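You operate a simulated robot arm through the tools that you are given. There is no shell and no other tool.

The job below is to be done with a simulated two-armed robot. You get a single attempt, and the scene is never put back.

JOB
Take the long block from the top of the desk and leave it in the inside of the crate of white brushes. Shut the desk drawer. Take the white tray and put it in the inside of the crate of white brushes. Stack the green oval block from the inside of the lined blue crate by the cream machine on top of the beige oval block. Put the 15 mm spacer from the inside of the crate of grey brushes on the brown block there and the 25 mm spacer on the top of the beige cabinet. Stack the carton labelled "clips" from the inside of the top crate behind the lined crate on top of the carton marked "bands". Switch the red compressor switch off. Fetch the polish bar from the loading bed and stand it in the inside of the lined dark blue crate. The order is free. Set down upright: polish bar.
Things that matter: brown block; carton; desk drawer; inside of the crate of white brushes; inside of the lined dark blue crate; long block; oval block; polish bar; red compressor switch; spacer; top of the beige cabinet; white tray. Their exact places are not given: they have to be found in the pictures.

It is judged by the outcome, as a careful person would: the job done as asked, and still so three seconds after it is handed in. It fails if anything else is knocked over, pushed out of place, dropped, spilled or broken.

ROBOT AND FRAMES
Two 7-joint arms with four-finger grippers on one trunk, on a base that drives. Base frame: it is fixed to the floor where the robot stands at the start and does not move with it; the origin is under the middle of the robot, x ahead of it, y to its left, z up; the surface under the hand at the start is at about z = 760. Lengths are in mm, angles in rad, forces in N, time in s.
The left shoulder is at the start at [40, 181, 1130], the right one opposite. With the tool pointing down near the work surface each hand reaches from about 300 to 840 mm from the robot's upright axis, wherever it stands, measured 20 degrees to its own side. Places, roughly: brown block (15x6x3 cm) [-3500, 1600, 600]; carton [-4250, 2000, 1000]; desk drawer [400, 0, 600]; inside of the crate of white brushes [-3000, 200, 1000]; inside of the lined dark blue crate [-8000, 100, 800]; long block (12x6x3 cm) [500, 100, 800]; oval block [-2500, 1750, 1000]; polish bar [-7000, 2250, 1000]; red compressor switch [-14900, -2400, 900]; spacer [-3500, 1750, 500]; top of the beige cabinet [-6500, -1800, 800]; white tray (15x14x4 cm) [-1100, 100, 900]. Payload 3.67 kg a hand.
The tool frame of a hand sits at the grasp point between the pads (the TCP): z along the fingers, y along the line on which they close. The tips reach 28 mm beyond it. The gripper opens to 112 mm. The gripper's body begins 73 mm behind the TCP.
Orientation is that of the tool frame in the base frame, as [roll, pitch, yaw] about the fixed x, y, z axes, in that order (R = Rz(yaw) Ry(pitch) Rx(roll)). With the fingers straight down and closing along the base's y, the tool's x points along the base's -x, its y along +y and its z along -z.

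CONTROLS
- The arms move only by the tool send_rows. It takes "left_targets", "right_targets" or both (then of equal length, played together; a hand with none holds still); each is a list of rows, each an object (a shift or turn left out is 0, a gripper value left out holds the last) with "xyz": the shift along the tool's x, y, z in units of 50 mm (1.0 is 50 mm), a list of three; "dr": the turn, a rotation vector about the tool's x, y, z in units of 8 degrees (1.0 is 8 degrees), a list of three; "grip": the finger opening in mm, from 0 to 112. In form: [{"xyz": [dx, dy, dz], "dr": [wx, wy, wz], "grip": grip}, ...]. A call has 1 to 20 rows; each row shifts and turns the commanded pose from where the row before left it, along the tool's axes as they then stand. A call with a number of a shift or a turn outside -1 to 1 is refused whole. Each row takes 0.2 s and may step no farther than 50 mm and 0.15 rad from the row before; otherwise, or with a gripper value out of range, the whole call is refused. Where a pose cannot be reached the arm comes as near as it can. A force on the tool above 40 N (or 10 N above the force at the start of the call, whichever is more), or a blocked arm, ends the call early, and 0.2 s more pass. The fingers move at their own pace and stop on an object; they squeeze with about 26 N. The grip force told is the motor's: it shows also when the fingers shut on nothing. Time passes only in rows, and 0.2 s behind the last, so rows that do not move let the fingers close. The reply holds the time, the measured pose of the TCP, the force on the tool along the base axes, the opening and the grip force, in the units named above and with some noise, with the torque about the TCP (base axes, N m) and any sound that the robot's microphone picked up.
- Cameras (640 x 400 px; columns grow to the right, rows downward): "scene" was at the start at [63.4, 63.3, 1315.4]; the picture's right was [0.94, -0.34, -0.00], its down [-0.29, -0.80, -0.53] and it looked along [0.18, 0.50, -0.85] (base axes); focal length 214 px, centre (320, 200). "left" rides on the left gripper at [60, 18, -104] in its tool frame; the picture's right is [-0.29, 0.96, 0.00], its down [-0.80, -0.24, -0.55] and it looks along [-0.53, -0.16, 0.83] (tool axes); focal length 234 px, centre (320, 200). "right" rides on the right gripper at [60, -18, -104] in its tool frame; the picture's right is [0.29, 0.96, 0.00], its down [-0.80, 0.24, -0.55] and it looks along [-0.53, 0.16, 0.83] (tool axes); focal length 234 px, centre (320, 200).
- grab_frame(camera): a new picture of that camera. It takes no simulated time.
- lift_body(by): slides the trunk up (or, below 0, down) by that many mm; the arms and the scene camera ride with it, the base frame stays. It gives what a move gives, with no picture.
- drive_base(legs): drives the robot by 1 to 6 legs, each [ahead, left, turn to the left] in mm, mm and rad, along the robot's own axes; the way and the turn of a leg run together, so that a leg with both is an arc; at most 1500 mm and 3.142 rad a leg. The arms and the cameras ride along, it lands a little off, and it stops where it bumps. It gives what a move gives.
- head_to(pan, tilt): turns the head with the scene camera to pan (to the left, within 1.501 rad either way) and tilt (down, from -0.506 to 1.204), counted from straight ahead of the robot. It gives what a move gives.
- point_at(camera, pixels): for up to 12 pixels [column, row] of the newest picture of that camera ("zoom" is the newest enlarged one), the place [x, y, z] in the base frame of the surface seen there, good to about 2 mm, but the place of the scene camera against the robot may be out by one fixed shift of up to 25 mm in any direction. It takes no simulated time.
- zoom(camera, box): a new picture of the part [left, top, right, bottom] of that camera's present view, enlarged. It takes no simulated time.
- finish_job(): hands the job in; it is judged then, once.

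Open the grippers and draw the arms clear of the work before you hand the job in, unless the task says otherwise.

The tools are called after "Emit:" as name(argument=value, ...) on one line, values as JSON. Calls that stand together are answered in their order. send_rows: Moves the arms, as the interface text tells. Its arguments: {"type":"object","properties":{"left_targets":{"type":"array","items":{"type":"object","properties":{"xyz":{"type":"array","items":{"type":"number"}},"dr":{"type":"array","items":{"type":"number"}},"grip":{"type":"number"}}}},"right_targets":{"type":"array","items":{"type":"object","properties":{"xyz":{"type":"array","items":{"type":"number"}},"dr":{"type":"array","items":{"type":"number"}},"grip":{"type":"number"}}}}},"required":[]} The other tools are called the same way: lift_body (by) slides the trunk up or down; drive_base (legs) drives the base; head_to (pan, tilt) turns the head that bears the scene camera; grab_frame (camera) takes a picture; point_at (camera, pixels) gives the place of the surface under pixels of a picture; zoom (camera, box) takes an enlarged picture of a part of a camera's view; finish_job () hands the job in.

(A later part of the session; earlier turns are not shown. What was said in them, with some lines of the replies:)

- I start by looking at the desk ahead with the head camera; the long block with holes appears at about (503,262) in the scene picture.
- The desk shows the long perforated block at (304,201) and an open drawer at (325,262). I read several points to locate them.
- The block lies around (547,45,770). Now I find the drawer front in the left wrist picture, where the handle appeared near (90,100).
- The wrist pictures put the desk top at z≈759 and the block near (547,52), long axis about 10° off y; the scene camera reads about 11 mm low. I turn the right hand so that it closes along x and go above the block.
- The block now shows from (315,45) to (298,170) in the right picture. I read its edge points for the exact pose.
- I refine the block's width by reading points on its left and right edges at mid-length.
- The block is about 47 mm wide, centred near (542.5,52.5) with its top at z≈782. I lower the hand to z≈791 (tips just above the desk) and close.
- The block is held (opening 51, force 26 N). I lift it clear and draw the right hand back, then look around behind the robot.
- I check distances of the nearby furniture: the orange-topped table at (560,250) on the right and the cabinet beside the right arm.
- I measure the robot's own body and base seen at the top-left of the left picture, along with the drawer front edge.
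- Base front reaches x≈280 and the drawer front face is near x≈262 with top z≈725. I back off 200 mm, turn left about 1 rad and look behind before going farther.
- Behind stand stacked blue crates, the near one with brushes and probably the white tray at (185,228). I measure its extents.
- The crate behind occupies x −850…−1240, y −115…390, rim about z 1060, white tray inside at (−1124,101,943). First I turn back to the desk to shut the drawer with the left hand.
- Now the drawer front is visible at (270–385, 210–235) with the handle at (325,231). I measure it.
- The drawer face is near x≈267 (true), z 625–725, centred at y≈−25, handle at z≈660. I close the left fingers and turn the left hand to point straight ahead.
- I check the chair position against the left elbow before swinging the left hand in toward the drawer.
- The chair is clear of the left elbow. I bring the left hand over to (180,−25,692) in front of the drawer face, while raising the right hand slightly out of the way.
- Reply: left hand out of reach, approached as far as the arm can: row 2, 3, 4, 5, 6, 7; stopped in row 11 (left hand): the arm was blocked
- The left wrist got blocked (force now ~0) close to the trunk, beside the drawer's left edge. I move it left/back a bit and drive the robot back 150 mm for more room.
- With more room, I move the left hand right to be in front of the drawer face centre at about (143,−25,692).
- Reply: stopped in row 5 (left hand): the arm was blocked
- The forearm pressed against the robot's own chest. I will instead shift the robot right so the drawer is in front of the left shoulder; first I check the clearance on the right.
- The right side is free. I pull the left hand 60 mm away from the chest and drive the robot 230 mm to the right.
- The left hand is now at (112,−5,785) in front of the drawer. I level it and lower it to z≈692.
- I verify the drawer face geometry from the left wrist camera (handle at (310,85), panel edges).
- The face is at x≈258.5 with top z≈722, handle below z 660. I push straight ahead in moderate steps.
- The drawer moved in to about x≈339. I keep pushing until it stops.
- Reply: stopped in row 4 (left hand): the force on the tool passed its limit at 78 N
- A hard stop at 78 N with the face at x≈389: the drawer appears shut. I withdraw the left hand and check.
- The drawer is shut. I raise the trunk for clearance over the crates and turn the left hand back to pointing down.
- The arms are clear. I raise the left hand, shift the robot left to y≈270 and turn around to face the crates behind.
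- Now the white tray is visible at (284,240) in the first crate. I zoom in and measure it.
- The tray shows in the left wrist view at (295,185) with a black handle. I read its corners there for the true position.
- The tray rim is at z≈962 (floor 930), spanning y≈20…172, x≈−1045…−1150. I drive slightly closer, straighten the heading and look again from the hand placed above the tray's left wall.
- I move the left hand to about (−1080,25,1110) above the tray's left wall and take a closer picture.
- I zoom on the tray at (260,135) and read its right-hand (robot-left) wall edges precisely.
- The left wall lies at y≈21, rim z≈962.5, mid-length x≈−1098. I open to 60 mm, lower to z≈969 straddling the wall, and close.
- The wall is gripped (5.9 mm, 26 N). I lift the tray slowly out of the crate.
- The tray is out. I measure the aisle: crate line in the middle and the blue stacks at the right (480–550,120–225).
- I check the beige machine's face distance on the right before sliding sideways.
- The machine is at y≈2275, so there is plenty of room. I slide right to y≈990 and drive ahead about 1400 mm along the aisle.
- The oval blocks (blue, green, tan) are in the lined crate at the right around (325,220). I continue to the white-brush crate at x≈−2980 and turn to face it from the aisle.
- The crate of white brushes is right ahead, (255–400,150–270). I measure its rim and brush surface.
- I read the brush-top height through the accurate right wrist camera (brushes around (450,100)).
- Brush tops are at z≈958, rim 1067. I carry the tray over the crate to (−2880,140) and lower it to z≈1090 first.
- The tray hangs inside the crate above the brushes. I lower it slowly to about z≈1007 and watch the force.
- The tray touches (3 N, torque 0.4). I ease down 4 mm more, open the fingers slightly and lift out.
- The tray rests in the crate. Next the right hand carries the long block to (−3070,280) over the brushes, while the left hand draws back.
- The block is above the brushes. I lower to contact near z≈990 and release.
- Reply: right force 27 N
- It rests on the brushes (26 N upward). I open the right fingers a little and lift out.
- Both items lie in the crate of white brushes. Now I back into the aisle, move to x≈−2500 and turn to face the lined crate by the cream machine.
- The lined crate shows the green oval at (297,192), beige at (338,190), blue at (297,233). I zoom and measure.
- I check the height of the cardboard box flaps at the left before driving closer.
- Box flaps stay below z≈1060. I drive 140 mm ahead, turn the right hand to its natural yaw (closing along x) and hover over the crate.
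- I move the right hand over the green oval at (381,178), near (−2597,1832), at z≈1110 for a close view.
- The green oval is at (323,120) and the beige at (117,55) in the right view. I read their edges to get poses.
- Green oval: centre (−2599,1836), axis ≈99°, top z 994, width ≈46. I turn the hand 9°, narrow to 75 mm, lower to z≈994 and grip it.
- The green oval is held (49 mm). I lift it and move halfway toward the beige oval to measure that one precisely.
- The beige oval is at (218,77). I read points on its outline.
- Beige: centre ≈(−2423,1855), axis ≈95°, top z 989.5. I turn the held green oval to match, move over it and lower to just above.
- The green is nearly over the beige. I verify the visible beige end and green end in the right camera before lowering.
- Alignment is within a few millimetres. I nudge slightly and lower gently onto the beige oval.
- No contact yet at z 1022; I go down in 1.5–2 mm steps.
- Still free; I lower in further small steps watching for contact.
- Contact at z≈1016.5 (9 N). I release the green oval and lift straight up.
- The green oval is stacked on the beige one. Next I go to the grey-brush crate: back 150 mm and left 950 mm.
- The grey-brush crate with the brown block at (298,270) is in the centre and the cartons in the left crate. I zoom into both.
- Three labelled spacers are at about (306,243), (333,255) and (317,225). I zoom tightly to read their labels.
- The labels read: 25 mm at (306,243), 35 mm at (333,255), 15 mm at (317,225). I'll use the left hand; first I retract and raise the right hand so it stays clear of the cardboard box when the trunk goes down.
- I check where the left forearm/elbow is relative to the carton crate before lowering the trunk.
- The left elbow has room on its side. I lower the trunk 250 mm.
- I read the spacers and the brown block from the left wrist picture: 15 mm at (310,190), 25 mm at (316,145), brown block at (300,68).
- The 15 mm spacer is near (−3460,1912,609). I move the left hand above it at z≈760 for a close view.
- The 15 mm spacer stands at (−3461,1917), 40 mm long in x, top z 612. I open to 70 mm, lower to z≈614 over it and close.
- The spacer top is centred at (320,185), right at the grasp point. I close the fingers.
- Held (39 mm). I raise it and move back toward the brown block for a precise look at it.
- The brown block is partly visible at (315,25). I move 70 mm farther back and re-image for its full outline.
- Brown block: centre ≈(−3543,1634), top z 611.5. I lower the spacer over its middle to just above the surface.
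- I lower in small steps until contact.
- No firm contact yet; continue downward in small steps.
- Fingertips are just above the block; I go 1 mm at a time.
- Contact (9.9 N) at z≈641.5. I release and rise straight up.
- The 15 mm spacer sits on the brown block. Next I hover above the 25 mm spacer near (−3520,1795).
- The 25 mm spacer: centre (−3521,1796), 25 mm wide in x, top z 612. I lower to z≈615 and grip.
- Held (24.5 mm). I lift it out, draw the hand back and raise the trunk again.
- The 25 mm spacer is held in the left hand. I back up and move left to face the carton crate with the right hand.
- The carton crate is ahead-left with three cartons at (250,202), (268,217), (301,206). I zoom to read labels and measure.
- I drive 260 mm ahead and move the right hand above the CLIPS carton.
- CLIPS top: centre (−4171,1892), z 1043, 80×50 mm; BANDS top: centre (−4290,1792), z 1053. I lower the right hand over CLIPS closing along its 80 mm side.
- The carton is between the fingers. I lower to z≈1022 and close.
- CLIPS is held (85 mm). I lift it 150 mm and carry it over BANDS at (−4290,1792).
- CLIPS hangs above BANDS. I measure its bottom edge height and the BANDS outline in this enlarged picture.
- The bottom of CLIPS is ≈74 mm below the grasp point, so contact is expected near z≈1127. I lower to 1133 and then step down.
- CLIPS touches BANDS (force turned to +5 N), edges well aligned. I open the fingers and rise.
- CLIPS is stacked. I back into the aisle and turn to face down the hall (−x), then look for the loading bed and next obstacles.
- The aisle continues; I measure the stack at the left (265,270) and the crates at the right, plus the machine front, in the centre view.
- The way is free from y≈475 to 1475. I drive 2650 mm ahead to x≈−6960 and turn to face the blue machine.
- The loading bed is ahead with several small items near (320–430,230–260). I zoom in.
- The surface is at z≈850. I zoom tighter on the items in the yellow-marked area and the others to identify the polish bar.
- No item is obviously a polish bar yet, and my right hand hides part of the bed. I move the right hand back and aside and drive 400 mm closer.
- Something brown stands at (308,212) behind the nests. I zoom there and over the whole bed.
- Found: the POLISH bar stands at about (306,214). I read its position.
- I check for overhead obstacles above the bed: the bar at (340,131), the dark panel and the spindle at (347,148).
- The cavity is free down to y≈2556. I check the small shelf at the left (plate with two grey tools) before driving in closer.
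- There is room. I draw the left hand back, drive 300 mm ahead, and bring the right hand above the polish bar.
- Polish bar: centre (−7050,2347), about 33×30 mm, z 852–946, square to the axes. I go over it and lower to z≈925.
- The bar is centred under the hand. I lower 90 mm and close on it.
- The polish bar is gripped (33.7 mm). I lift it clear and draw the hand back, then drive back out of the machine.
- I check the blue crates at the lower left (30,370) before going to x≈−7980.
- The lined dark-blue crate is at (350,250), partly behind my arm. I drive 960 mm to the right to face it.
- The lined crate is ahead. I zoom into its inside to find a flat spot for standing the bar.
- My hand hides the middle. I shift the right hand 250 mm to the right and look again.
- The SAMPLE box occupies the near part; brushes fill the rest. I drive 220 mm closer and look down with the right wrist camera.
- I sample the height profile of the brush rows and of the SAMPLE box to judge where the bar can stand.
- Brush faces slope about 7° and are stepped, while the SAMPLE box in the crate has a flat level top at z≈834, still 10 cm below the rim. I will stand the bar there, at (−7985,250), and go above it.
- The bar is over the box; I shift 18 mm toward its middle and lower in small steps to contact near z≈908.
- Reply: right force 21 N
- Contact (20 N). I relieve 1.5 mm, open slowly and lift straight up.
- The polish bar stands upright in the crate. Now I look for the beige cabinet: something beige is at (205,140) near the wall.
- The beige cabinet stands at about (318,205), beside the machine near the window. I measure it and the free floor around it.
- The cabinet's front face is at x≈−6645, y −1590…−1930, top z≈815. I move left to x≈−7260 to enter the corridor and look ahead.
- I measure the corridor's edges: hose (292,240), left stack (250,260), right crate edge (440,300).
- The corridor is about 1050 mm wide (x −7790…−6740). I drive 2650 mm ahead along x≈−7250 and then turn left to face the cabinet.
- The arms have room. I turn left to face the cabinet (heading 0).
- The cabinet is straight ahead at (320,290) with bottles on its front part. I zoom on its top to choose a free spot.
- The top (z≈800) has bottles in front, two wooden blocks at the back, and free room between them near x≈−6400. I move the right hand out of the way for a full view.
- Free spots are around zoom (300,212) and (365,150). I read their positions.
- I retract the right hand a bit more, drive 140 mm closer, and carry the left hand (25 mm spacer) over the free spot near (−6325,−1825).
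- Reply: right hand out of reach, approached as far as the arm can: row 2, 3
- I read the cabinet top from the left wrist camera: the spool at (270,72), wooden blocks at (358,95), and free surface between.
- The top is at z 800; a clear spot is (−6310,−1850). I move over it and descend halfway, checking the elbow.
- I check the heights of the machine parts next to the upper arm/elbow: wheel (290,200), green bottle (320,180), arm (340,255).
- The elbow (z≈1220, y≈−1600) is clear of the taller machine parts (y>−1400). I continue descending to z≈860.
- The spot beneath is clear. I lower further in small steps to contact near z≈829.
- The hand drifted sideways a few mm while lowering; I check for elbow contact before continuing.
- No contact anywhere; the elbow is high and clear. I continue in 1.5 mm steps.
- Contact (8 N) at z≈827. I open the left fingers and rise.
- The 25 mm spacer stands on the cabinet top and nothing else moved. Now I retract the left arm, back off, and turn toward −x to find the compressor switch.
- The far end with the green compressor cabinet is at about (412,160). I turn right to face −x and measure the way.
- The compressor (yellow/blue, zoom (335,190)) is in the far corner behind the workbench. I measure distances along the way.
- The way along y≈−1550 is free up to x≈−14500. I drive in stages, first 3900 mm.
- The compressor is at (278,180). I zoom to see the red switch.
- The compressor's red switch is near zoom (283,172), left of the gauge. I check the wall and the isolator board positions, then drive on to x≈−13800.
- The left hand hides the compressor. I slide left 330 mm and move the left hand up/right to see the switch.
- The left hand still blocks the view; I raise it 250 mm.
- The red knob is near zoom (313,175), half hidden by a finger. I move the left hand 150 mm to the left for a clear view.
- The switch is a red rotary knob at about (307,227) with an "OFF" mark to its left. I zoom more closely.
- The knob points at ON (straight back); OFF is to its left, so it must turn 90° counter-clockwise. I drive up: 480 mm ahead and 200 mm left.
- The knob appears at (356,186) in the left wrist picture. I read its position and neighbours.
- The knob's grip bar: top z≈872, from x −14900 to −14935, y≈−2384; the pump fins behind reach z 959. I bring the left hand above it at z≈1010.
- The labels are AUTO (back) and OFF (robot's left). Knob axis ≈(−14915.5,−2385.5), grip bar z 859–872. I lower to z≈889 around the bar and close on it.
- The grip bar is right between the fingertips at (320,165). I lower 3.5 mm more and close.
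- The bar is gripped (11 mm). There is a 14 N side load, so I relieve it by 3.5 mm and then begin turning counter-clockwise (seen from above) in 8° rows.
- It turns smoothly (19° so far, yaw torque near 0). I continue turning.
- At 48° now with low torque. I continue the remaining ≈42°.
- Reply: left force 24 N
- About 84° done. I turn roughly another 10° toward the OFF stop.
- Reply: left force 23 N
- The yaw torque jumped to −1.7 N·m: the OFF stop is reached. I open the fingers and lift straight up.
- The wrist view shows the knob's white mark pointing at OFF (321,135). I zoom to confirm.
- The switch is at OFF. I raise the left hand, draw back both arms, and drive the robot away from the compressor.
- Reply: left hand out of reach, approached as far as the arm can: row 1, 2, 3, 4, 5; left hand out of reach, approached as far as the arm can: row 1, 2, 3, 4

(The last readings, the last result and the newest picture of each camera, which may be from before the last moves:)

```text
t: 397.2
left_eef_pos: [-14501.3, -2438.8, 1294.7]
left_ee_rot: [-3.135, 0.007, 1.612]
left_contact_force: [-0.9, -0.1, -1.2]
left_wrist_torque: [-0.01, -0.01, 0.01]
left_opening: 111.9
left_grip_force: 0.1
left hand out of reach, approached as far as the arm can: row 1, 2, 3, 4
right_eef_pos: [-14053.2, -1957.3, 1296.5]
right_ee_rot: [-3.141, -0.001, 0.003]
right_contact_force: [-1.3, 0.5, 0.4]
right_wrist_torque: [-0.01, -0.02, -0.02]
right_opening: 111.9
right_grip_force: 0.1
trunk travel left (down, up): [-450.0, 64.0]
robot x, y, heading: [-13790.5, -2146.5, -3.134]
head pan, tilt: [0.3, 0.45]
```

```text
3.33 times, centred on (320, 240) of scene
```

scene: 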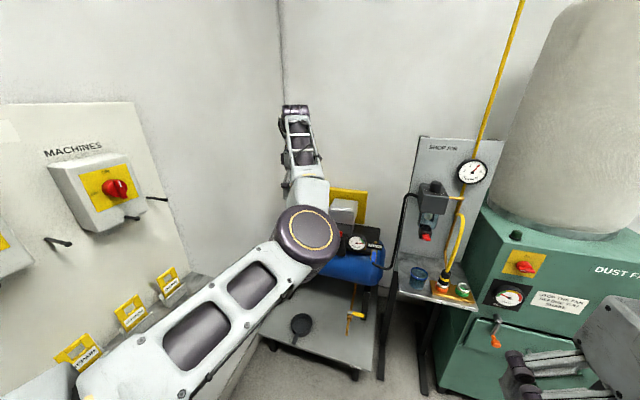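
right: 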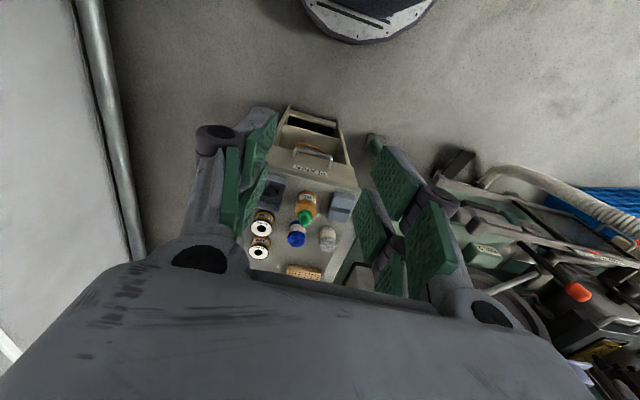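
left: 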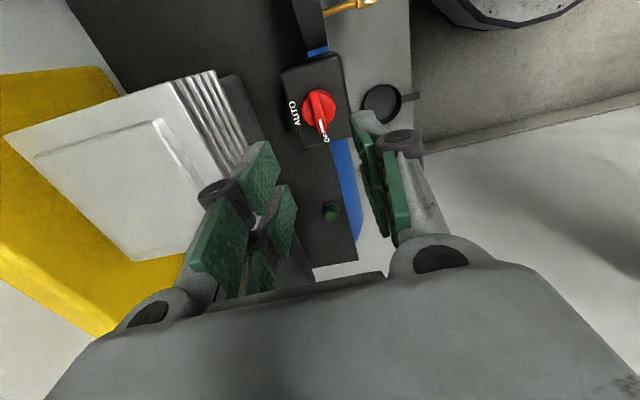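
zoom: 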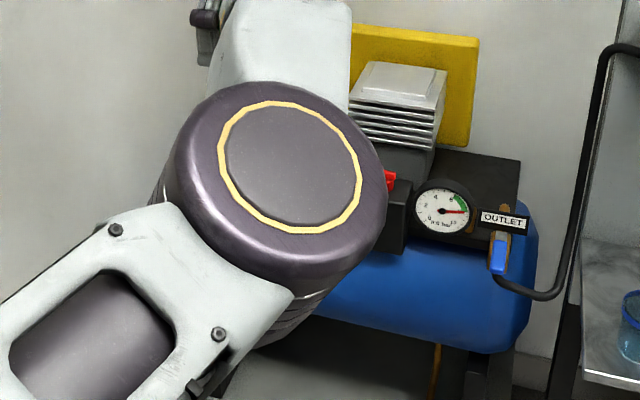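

The switch is off, both grippers are open and empty, and the arms are clear of the work. I move a little further from the equipment before handing in.

Emit:
drive_base(legs=[[0, -350, 0]])

Emit:
grab_frame(camera="scene")

```text
t: 399.5
left_eef_pos: [-14502.1, -2086.5, 1295.9]
left_ee_rot: [-3.136, 0.005, 1.613]
left_contact_force: [0.9, -0.9, -0.2]
left_wrist_torque: [0.03, 0.0, -0.02]
left_opening: 111.9
left_grip_force: 0.0
right_eef_pos: [-14054.4, -1604.6, 1297.1]
right_ee_rot: [-3.139, 0.0, 0.003]
right_contact_force: [-0.2, 0.0, -0.1]
right_wrist_torque: [0.03, 0.01, -0.01]
right_opening: 112.1
right_grip_force: 0.0
trunk travel left (down, up): [-450.0, 64.0]
robot x, y, heading: [-13790.5, -1798.1, -3.138]
head pan, tilt: [0.3, 0.45]
```

```text
taken
```

scene: 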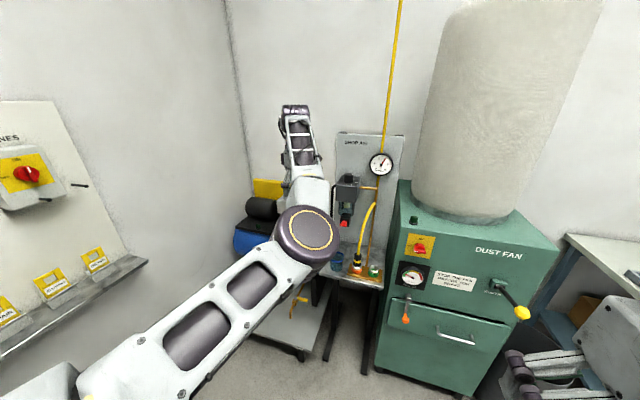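

All the tasks are done and each was checked in pictures after it was finished. Nothing is held and the arms are clear, so I hand the job in.

Emit:
finish_job()

```text
The job is handed in.
```

All nine parts of the job are done and handed in. I checked each one in the pictures right after doing it, but did not go back for a final look at the earlier ones.

- **Long block:** it lies on the brushes in the crate of white brushes.
- **Desk drawer:** it is pushed in to its stop.
- **White tray:** it sits next to the long block in the same crate.
- **Green oval block:** it is stacked on the beige oval block in the lined crate by the cream machine.
- **15 mm spacer:** it is on the brown block in the grey-brush crate.
- **25 mm spacer:** it is on top of the beige cabinet, in a clear spot between the wooden blocks and the spools.
- **"Clips" carton:** it is stacked on "bands" with the edges lined up.
- **Compressor switch:** the red knob was on AUTO. I turned it to its stop, and its mark points at OFF.
- **Polish bar:** it stands upright in the lined dark blue crate, on the flat top of the SAMPLE box rather than on the brushes. The brushes slope about 7° and are stepped, so the bar would have leaned there. It stays below the rim.

While reaching for the drawer, the left arm pressed against the robot's own chest and stopped twice. The pictures showed nothing knocked over or pushed out of place.
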